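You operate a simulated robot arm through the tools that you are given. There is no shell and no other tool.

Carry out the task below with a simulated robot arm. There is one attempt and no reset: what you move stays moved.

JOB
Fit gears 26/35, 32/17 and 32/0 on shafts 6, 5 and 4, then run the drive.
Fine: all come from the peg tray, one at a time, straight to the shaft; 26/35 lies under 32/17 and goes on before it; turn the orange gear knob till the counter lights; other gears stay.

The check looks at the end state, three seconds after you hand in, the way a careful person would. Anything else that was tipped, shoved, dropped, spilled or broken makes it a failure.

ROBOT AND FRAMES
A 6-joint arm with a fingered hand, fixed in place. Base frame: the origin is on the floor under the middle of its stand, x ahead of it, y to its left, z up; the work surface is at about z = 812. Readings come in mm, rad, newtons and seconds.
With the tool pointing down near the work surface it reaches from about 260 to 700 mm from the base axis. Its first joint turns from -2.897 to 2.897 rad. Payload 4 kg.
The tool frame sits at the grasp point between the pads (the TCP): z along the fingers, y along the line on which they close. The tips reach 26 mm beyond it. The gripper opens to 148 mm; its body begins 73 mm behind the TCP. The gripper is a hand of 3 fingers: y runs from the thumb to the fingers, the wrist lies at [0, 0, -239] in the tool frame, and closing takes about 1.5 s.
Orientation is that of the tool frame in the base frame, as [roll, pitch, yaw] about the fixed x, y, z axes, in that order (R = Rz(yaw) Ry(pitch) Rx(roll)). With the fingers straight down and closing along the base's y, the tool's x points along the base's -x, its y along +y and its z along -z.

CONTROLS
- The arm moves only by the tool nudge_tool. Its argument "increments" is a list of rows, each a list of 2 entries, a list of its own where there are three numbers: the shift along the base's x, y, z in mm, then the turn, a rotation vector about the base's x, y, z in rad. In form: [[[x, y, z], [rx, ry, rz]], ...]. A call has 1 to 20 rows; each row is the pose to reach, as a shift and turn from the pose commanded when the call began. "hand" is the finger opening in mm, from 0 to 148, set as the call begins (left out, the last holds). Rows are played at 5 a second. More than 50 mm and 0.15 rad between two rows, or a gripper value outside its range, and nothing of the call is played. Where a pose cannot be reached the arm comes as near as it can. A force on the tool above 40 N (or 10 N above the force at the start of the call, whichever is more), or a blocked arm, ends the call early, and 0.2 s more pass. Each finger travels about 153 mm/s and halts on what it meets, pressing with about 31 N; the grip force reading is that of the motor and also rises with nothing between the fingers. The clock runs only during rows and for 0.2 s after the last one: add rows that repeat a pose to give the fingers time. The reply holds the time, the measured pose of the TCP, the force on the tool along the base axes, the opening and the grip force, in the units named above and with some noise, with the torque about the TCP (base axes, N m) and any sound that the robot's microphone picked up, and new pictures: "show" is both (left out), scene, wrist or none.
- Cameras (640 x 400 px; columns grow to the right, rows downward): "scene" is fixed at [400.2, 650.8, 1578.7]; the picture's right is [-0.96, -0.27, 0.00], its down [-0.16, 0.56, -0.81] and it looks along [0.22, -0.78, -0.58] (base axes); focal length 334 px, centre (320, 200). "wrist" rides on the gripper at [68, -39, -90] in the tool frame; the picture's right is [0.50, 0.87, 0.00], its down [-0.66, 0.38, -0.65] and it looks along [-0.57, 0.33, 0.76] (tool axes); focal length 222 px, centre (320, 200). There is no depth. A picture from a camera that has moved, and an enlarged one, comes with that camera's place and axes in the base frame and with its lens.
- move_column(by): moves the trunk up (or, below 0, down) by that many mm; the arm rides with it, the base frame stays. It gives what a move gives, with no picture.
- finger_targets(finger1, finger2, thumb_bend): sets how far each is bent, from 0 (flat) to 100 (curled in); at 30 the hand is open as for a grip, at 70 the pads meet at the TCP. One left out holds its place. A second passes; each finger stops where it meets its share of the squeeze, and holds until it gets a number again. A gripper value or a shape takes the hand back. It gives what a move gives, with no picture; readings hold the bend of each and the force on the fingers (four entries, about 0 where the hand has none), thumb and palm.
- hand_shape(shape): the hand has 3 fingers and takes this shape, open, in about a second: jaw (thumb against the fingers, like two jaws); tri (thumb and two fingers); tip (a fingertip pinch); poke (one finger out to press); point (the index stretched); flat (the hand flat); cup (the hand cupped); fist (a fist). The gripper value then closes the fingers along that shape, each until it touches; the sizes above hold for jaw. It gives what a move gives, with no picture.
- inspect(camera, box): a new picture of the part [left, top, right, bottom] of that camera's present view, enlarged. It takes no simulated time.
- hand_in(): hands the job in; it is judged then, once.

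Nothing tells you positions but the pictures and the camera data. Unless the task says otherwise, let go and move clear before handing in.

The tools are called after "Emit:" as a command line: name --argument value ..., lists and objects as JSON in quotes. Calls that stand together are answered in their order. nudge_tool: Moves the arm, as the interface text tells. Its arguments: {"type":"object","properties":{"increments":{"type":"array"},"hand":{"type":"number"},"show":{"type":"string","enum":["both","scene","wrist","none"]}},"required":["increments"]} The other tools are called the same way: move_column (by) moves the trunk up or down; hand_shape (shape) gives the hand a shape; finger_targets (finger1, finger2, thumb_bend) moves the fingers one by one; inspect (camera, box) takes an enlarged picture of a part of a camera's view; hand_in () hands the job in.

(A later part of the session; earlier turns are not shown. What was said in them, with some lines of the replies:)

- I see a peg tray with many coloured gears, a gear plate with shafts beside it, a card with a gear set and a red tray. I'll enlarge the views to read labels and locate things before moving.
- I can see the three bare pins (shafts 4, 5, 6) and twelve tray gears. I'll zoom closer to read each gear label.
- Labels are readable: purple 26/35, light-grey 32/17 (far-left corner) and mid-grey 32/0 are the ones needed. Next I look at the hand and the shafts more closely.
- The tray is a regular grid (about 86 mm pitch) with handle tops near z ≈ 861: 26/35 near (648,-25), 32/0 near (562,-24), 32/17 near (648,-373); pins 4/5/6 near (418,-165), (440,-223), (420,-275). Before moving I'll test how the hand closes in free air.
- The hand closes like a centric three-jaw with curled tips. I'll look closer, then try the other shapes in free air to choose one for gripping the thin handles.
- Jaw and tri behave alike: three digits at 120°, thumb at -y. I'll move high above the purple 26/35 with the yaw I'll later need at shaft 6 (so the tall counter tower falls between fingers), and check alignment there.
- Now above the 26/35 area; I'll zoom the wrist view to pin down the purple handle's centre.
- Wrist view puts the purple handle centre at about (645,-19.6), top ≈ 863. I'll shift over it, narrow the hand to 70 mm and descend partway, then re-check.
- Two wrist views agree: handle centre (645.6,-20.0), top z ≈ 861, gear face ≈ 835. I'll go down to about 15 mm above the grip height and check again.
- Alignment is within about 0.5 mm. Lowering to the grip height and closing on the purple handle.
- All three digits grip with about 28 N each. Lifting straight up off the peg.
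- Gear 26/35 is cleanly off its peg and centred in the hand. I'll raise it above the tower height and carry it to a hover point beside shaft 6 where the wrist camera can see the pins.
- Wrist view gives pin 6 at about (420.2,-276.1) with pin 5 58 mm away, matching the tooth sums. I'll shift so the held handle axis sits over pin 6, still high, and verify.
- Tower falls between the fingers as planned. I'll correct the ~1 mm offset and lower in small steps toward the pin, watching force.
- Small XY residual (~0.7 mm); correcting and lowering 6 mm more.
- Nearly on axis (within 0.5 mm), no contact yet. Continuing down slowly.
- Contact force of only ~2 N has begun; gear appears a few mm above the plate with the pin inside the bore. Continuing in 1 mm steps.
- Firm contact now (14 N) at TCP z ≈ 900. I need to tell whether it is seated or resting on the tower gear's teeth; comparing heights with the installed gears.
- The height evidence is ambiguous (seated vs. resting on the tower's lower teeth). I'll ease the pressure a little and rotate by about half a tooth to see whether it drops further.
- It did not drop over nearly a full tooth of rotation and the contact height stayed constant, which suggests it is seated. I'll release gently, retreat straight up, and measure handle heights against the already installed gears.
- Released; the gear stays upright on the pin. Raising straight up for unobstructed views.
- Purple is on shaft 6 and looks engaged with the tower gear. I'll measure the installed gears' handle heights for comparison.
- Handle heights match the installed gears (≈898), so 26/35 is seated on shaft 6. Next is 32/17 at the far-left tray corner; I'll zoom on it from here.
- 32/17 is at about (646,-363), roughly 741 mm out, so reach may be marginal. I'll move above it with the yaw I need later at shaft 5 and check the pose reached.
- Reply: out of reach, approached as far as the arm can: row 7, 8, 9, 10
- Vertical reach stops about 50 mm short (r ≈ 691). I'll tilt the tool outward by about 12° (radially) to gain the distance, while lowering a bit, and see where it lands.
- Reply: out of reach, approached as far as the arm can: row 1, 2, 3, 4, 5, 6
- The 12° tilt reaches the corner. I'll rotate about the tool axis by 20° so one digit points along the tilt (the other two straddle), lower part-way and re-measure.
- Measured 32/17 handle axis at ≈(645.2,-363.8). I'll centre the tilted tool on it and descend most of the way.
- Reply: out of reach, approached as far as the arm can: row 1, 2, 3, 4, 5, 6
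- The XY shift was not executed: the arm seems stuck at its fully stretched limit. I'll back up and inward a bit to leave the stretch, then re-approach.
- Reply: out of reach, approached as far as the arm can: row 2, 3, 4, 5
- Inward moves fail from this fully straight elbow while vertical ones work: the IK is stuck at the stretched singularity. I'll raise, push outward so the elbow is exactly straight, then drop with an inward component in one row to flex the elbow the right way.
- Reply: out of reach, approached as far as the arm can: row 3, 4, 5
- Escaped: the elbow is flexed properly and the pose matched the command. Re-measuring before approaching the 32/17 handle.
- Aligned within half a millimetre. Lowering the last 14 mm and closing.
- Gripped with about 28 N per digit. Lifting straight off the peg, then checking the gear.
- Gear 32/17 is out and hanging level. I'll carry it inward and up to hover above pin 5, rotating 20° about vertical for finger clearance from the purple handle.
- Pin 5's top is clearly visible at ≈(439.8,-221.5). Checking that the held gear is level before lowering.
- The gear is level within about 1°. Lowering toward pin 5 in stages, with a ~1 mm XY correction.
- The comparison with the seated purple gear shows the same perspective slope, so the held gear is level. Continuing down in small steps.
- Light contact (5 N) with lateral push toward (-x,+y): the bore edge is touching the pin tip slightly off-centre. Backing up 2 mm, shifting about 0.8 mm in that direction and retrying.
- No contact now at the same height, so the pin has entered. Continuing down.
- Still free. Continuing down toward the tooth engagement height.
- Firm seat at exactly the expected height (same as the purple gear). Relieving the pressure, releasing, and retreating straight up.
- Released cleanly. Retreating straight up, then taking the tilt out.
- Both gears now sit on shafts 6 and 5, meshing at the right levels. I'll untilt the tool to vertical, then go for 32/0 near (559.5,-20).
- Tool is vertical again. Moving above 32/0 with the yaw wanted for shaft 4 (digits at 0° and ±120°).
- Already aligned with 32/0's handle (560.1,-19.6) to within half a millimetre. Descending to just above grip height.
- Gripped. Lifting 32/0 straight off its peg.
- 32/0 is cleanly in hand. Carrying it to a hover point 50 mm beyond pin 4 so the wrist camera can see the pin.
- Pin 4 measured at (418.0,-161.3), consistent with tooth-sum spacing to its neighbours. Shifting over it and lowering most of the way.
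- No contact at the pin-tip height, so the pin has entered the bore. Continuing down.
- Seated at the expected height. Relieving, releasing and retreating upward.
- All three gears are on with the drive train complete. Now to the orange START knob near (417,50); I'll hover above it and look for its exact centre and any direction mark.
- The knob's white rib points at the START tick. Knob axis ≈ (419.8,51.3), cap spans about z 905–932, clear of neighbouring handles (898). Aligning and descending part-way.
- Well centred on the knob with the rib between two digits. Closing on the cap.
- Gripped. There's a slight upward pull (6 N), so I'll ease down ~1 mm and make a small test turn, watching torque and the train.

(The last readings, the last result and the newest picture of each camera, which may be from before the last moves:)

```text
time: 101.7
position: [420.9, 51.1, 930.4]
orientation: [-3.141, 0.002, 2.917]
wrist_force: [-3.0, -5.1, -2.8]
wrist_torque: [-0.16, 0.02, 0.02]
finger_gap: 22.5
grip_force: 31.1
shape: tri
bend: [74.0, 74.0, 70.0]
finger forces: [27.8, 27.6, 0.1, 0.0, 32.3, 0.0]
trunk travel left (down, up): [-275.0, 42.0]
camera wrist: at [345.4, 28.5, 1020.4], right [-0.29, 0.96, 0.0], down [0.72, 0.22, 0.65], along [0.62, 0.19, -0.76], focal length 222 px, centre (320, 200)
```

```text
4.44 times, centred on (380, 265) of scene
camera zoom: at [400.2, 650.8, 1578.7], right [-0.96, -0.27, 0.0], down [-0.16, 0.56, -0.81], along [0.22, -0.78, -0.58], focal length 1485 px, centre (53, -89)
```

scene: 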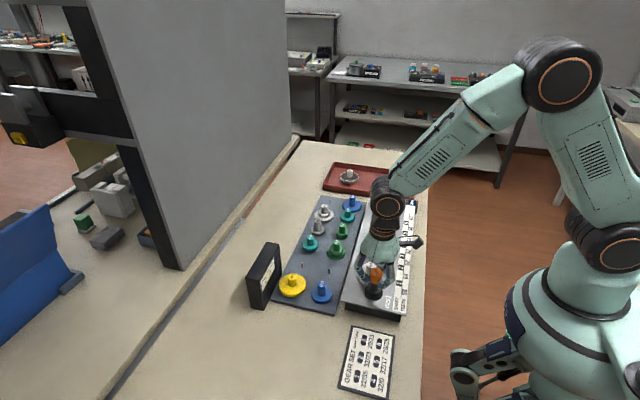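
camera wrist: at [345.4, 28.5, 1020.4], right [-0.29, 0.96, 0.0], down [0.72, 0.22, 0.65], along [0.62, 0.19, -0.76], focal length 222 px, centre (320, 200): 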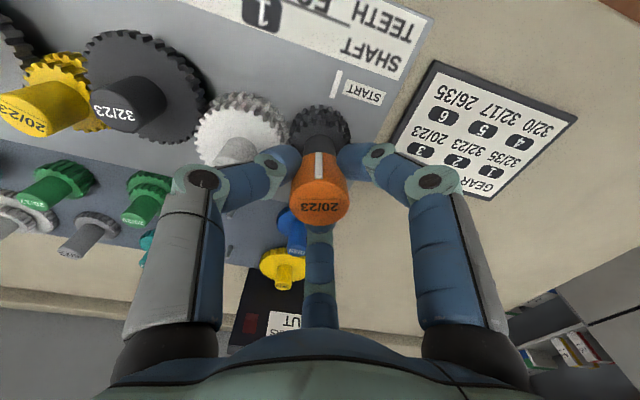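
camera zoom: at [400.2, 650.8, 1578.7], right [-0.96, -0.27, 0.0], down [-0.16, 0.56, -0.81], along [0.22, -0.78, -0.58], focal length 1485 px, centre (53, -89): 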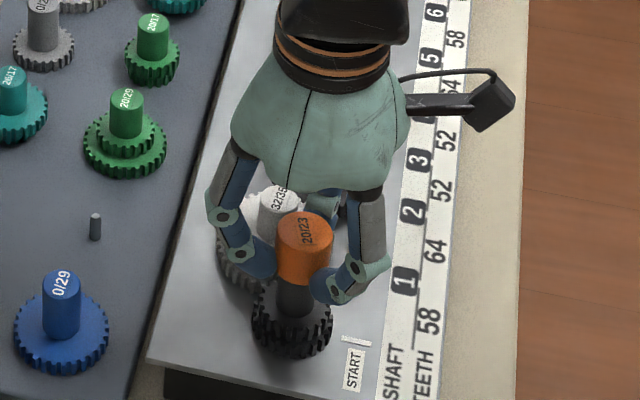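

The knob turns with the hand at low torque. Continuing the same direction with a small XY correction.

Emit:
nudge_tool --increments '[[[-0.5, -0.7, -0.3], [0, 0, 0.08]], [[-0.5, -0.7, -0.3], [0, 0, 0.16]], [[-0.5, -0.7, -0.3], [0, 0, 0.24]], [[-0.5, -0.7, -0.3], [0, 0, 0.32]], [[-0.5, -0.7, -0.3], [0, 0, 0.4]], [[-0.5, -0.7, -0.3], [0, 0, 0.48]], [[-0.5, -0.7, -0.3], [0, 0, 0.56]], [[-0.5, -0.7, -0.3], [0, 0, 0.64]], [[-0.5, -0.7, -0.3], [0, 0, 0.72]], [[-0.5, -0.7, -0.3], [0, 0, 0.8]], [[-0.5, -0.7, -0.3], [0, 0, 0.8]]]'

Emit:
inspect --camera "wrist" --box '[200, 60, 440, 240]'

Emit:
inspect --camera "scene" --box '[340, 180, 420, 310]'

```text
time: 104.1
position: [421.3, 50.5, 931.0]
orientation: [-3.141, 0.0, -2.567]
wrist_force: [1.6, 0.6, -2.8]
wrist_torque: [-0.02, -0.02, -0.01]
finger_gap: 22.6
grip_force: 30.5
shape: tri
bend: [74.0, 74.0, 70.0]
finger forces: [27.8, 30.7, 0.0, 0.0, 29.4, 0.0]
trunk travel left (down, up): [-275.0, 42.0]
camera wrist: at [384.1, -18.6, 1020.3], right [-0.89, 0.45, 0.0], down [0.34, 0.67, 0.65], along [0.3, 0.58, -0.76], focal length 222 px, centre (320, 200)
```

scene: 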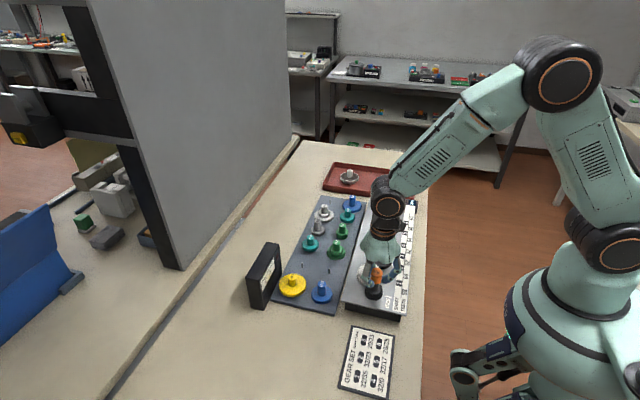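
wrist: 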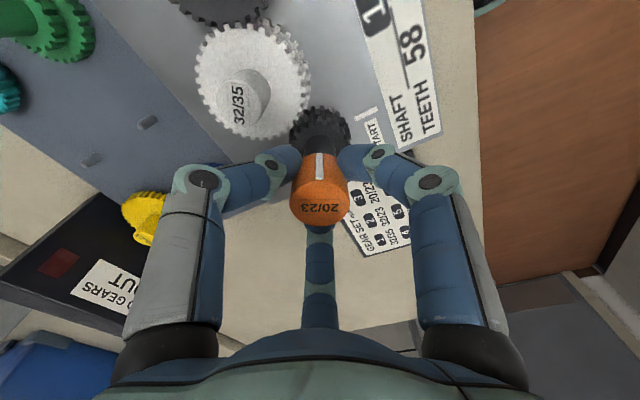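

```text
2.22 times, centred on (320, 150) of wrist
camera zoom: at [384.1, -18.6, 1020.3], right [-0.89, 0.45, 0.0], down [0.34, 0.67, 0.65], along [0.3, 0.58, -0.76], focal length 494 px, centre (320, 311)
```

zoom: 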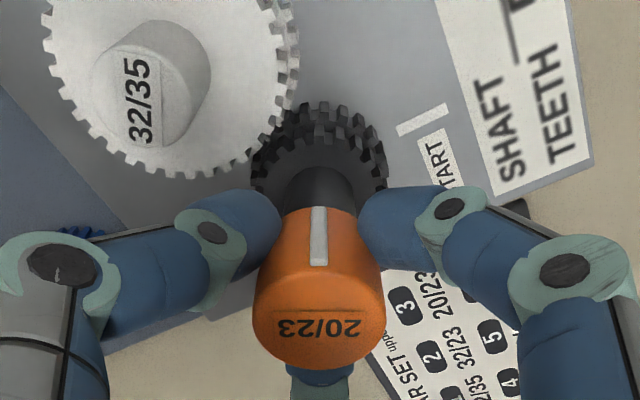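

```text
3.08 times, centred on (380, 245) of scene
camera zoom: at [400.2, 650.8, 1578.7], right [-0.96, -0.27, 0.0], down [-0.16, 0.56, -0.81], along [0.22, -0.78, -0.58], focal length 1028 px, centre (135, 62)
```

zoom: 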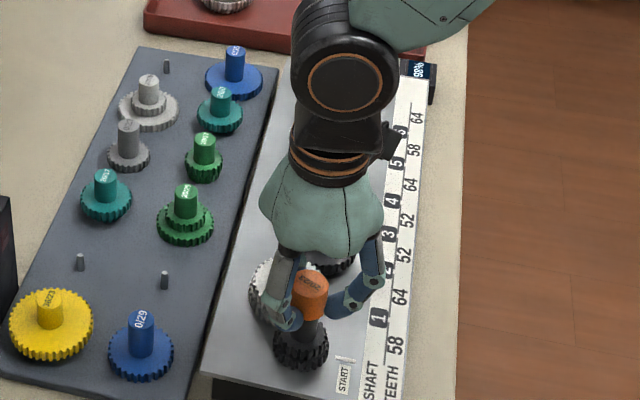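

The drive is turning (32/35's label has rotated) and the counter display seems to show something. Zooming on it.

Emit:
inspect --camera "scene" --box '[400, 190, 425, 210]'

Emit:
inspect --camera "scene" --box '[370, 180, 430, 230]'

```text
16.00 times, centred on (412, 200) of scene
camera zoom: at [400.2, 650.8, 1578.7], right [-0.96, -0.27, 0.0], down [-0.16, 0.56, -0.81], along [0.22, -0.78, -0.58], focal length 5346 px, centre (-1160, 200)
```

zoom: 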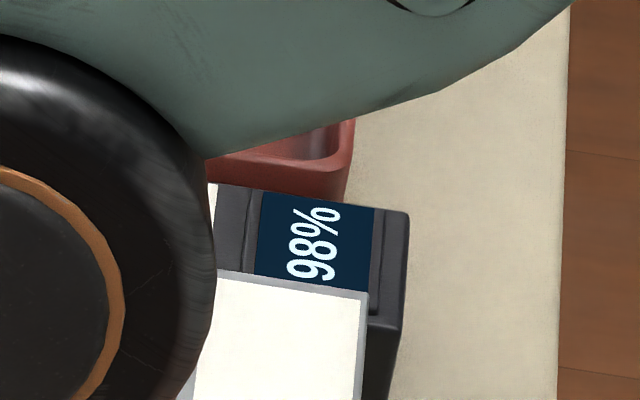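

```text
8.00 times, centred on (400, 205) of scene
camera zoom: at [400.2, 650.8, 1578.7], right [-0.96, -0.27, 0.0], down [-0.16, 0.56, -0.81], along [0.22, -0.78, -0.58], focal length 2673 px, centre (-320, 160)
```

zoom: 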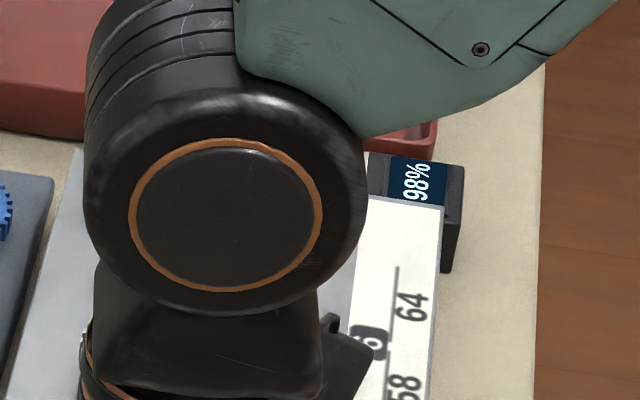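

The counter is lit and reads 98 %, matching the expected ratio of the correct train (0.976). Releasing the knob and rising straight up.

Emit:
nudge_tool --increments '[[[0, 0, -0.3], [0, 0, 0]], [[0, 0, -0.3], [0, 0, 0]], [[0, 0, -0.3], [0, 0, 0]]]' --hand 54 --show "none"

Emit:
inspect --camera "wrist" --box '[200, 60, 440, 240]'

Emit:
inspect --camera "scene" --box '[400, 190, 425, 210]'

```text
time: 104.9
position: [419.8, 48.6, 930.1]
orientation: [-3.14, 0.002, -2.567]
wrist_force: [-0.6, -0.1, 0.2]
wrist_torque: [0.0, 0.01, 0.03]
finger_gap: 53.5
grip_force: 0.1
shape: tri
bend: [77.0, 77.0, 70.0]
finger forces: [0.0, 0.0, 0.1, 0.0, 0.1, 0.0]
trunk travel left (down, up): [-275.0, 42.0]
```

```text
2.22 times, centred on (320, 150) of wrist
camera zoom: at [384.1, -19.0, 1020.4], right [-0.89, 0.46, 0.0], down [0.34, 0.67, 0.65], along [0.3, 0.58, -0.76], focal length 494 px, centre (320, 311)
```

zoom: 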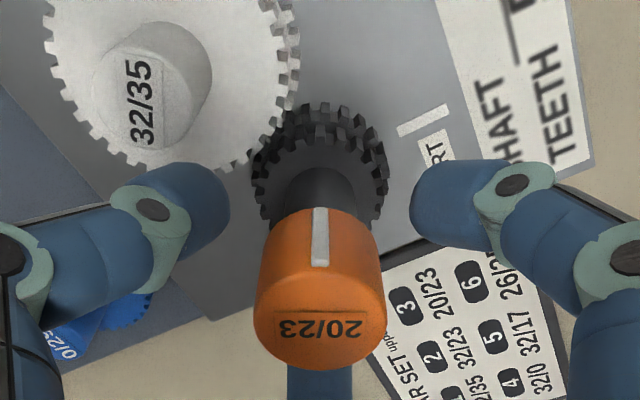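

```text
16.00 times, centred on (412, 200) of scene
camera zoom: at [400.2, 650.8, 1578.7], right [-0.96, -0.27, 0.0], down [-0.16, 0.56, -0.81], along [0.22, -0.78, -0.58], focal length 5346 px, centre (-1160, 200)
```

zoom: 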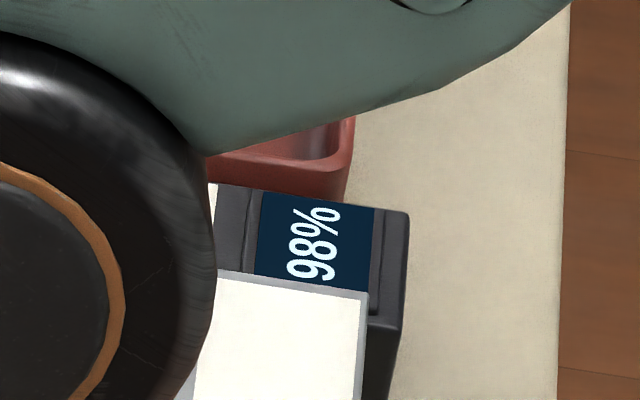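

Released; the counter stays lit at 98 %. Rising straight up and clear for a final check.

Emit:
nudge_tool --increments '[[[0, 0, 10], [0, 0, 0]], [[0, 0, 25], [0, 0, 0]], [[0, 0, 45], [0, 0, 0]], [[0, 0, 70], [0, 0, 0]], [[0, 0, 95], [0, 0, 0]], [[0, 0, 120], [0, 0, 0]], [[0, 0, 145], [0, 0, 0]], [[0, 0, 170], [0, 0, 0]], [[0, 0, 170], [0, 0, 0]]]'

Emit:
inspect --camera "scene" --box '[340, 180, 420, 310]'

Emit:
inspect --camera "scene" --box '[240, 170, 430, 320]'

Emit:
inspect --camera "scene" --box '[400, 190, 425, 210]'

```text
time: 106.9
position: [420.1, 48.9, 1099.7]
orientation: [-3.141, 0.002, -2.568]
wrist_force: [0.6, 0.0, 0.2]
wrist_torque: [-0.03, 0.0, 0.0]
finger_gap: 53.6
grip_force: 0.0
shape: tri
bend: [77.0, 77.0, 70.0]
finger forces: [0.0, 0.0, 0.0, 0.1, 0.1, 0.1]
trunk travel left (down, up): [-275.0, 42.0]
camera wrist: at [384.1, -19.3, 1189.9], right [-0.89, 0.46, 0.0], down [0.34, 0.67, 0.65], along [0.3, 0.58, -0.76], focal length 222 px, centre (320, 200)
```

scene: 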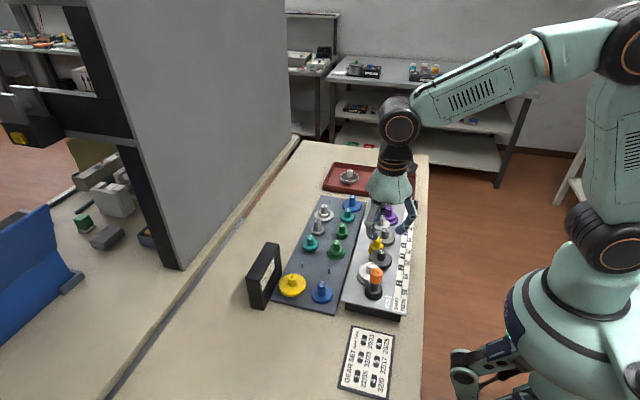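
wrist: 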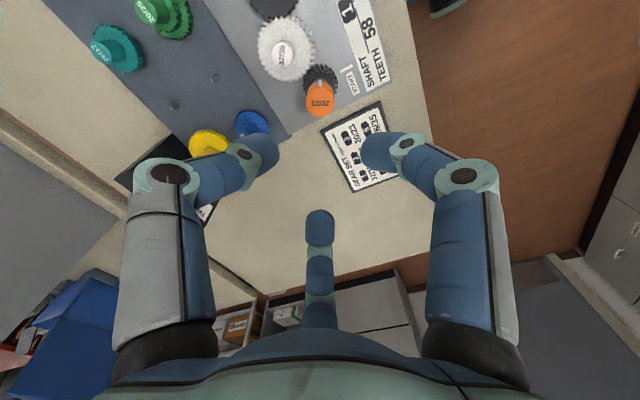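

```text
3.08 times, centred on (380, 245) of scene
camera zoom: at [400.2, 650.8, 1578.7], right [-0.96, -0.27, 0.0], down [-0.16, 0.56, -0.81], along [0.22, -0.78, -0.58], focal length 1028 px, centre (135, 62)
```

zoom: 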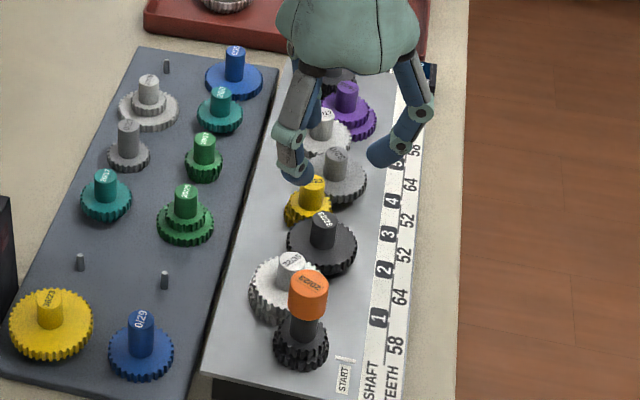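

```text
2.67 times, centred on (335, 245) of scene
camera zoom: at [400.2, 650.8, 1578.7], right [-0.96, -0.27, 0.0], down [-0.16, 0.56, -0.81], along [0.22, -0.78, -0.58], focal length 891 px, centre (280, 80)
```

zoom: 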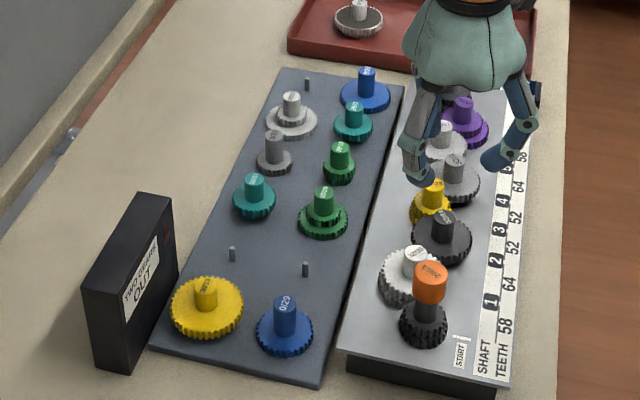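

```text
16.00 times, centred on (412, 200) of scene
camera zoom: at [400.2, 650.8, 1578.7], right [-0.96, -0.27, 0.0], down [-0.16, 0.56, -0.81], along [0.22, -0.78, -0.58], focal length 5346 px, centre (-1160, 200)
```

zoom: 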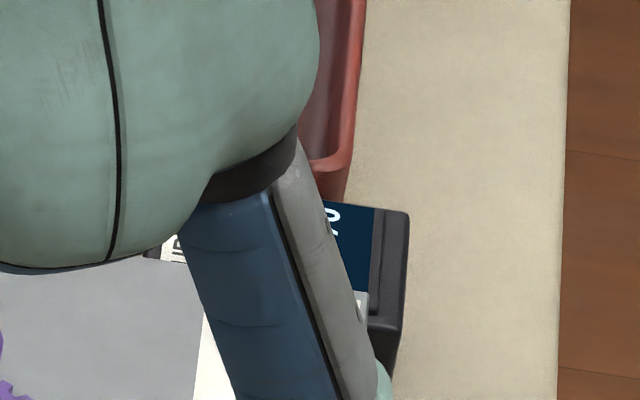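

Everything is standing. I'll move the hand aside for a full final view of the plate and counter.

Emit:
nudge_tool --increments '[[[0, 0, 20], [0, 0, 0]], [[0, 35, 40], [0, 0, 0]], [[0, 70, 40], [0, 0, 0]], [[0, 105, 40], [0, 0, 0]], [[0, 140, 40], [0, 0, 0]], [[0, 170, 40], [0, 0, 0]], [[0, 170, 40], [0, 0, 0]], [[0, 170, 40], [0, 0, 0]]]'

Emit:
inspect --camera "scene" --box '[355, 180, 425, 250]'

Emit:
inspect --camera "scene" --box '[240, 160, 430, 320]'

```text
time: 108.7
position: [418.9, 221.2, 1136.5]
orientation: [-3.14, 0.002, -2.566]
wrist_force: [0.4, -0.6, 0.0]
wrist_torque: [-0.02, -0.02, 0.01]
finger_gap: 53.7
grip_force: 0.1
shape: tri
bend: [77.0, 77.0, 70.0]
finger forces: [0.1, 0.0, 0.0, 0.0, 0.1, 0.0]
trunk travel left (down, up): [-275.0, 42.0]
camera wrist: at [383.2, 153.8, 1226.6], right [-0.89, 0.46, 0.0], down [0.34, 0.67, 0.65], along [0.3, 0.58, -0.76], focal length 222 px, centre (320, 200)
```

scene: 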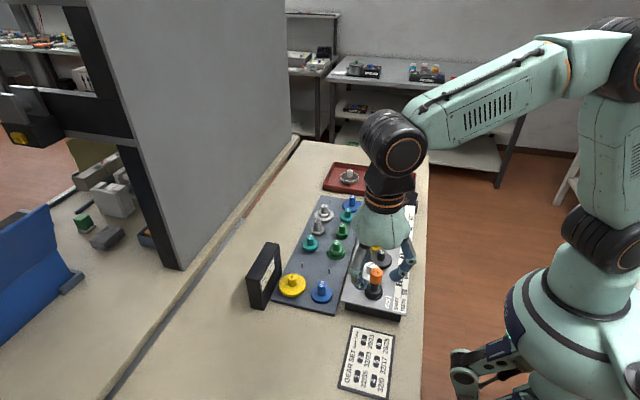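
wrist: 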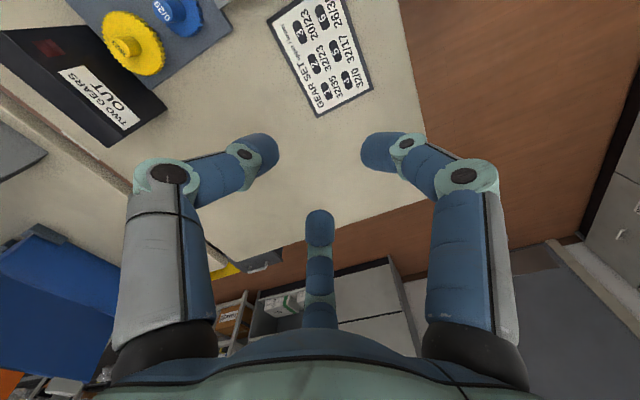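

```text
5.71 times, centred on (390, 215) of scene
camera zoom: at [400.2, 650.8, 1578.7], right [-0.96, -0.27, 0.0], down [-0.16, 0.56, -0.81], along [0.22, -0.78, -0.58], focal length 1909 px, centre (-80, 114)
```

zoom: 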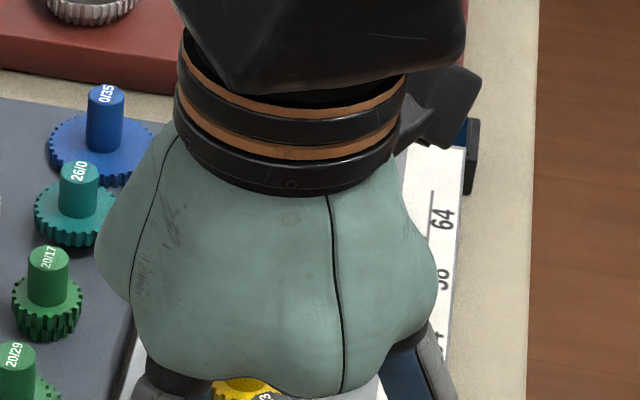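

```text
2.50 times, centred on (335, 240) of scene
camera zoom: at [400.2, 650.8, 1578.7], right [-0.96, -0.27, 0.0], down [-0.16, 0.56, -0.81], along [0.22, -0.78, -0.58], focal length 835 px, centre (282, 100)
```

zoom: 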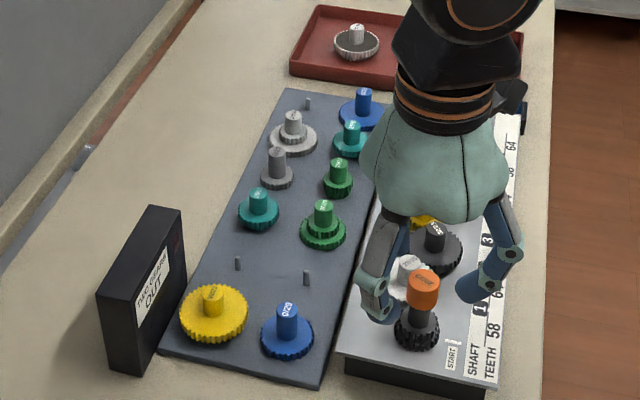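

Emit:
nudge_tool --increments '[[[35, -5, 10], [0, 0, 0]], [[70, -10, 20], [0, 0, 0]], [[105, -15, 20], [0, 0, 0]], [[140, -20, 20], [0, 0, 0]], [[170, -20, 20], [0, 0, 0]], [[170, -20, 20], [0, 0, 0]]]'

Emit:
inspect --camera "scene" --box '[350, 175, 430, 310]'

Emit:
inspect --camera "scene" --box '[365, 185, 425, 245]'

```text
time: 110.1
position: [587.8, 199.3, 1158.7]
orientation: [-3.139, 0.0, -2.567]
wrist_force: [-0.6, -0.1, 1.0]
wrist_torque: [-0.01, -0.04, 0.02]
finger_gap: 53.6
grip_force: 0.1
shape: tri
bend: [77.0, 77.0, 70.0]
finger forces: [0.0, 0.0, 0.0, 0.0, 0.1, 0.0]
trunk travel left (down, up): [-275.0, 42.0]
camera wrist: at [552.0, 130.8, 1249.9], right [-0.89, 0.46, 0.0], down [0.34, 0.67, 0.65], along [0.3, 0.58, -0.76], focal length 222 px, centre (320, 200)
```

scene: 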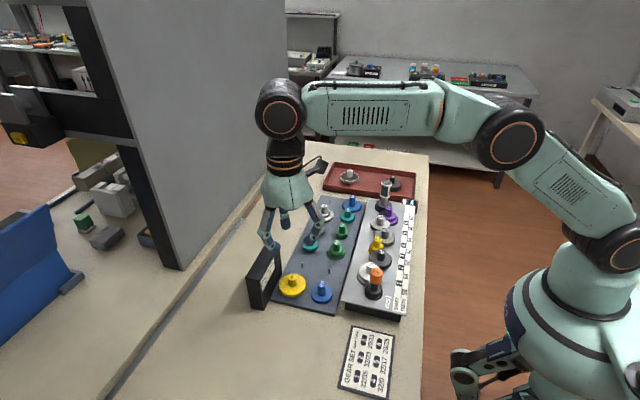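
wrist: 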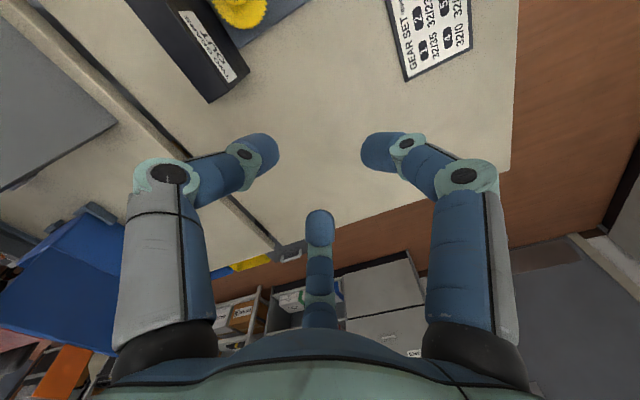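

```text
2.96 times, centred on (390, 242) of scene
camera zoom: at [400.2, 650.8, 1578.7], right [-0.96, -0.27, 0.0], down [-0.16, 0.56, -0.81], along [0.22, -0.78, -0.58], focal length 990 px, centre (113, 74)
```

zoom: 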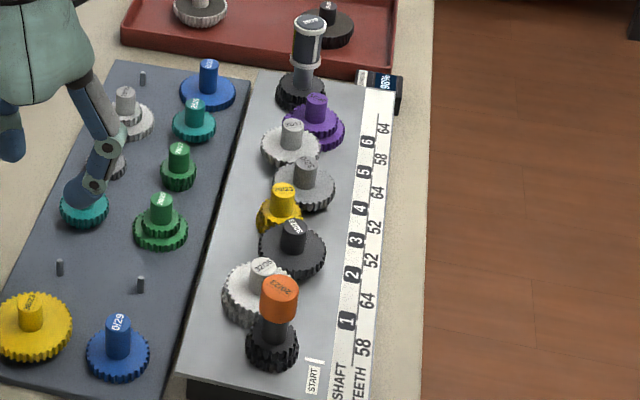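

```text
6.67 times, centred on (395, 215) of scene
camera zoom: at [400.2, 650.8, 1578.7], right [-0.96, -0.27, 0.0], down [-0.16, 0.56, -0.81], along [0.22, -0.78, -0.58], focal length 2227 px, centre (-180, 100)
```

zoom: 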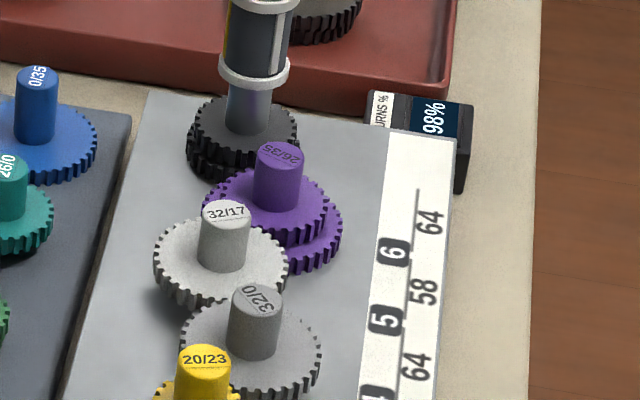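

The counter is lit at 98 %. Gears 26/35, 32/17 and 32/0 are seated and meshed on shafts 6, 5 and 4, and nothing else in the scene has moved. The hand is empty and clear, so I'm handing in.

Emit:
hand_in

```text
The job is handed in.
```

The job is handed in: gears 26/35, 32/17 and 32/0 are on shafts 6, 5 and 4. The drive runs, and the counter is lit at 98 %.

- **Fitting:** Each gear came straight from the peg tray, one at a time, with 26/35 fitted before 32/17. All three came to a firm stop at the same height as the gears already on the plate.
- **Running the drive:** I turned the orange knob about 1.1 rad (roughly a sixth of a turn). The gears turned, and the counter lit and stayed lit after I let go. The 98 % reading matches the ratio worked out from the tooth counts (0.976).
- **Reach:** 32/17 was just past the arm's vertical reach, so I picked it up with the tool tilted about 12°. The gear stayed level and went on normally.
- **Everything else:** The final view shows the other gears, the red tray, the sign box and the gear card still in place. The hand was open and clear before I handed in.
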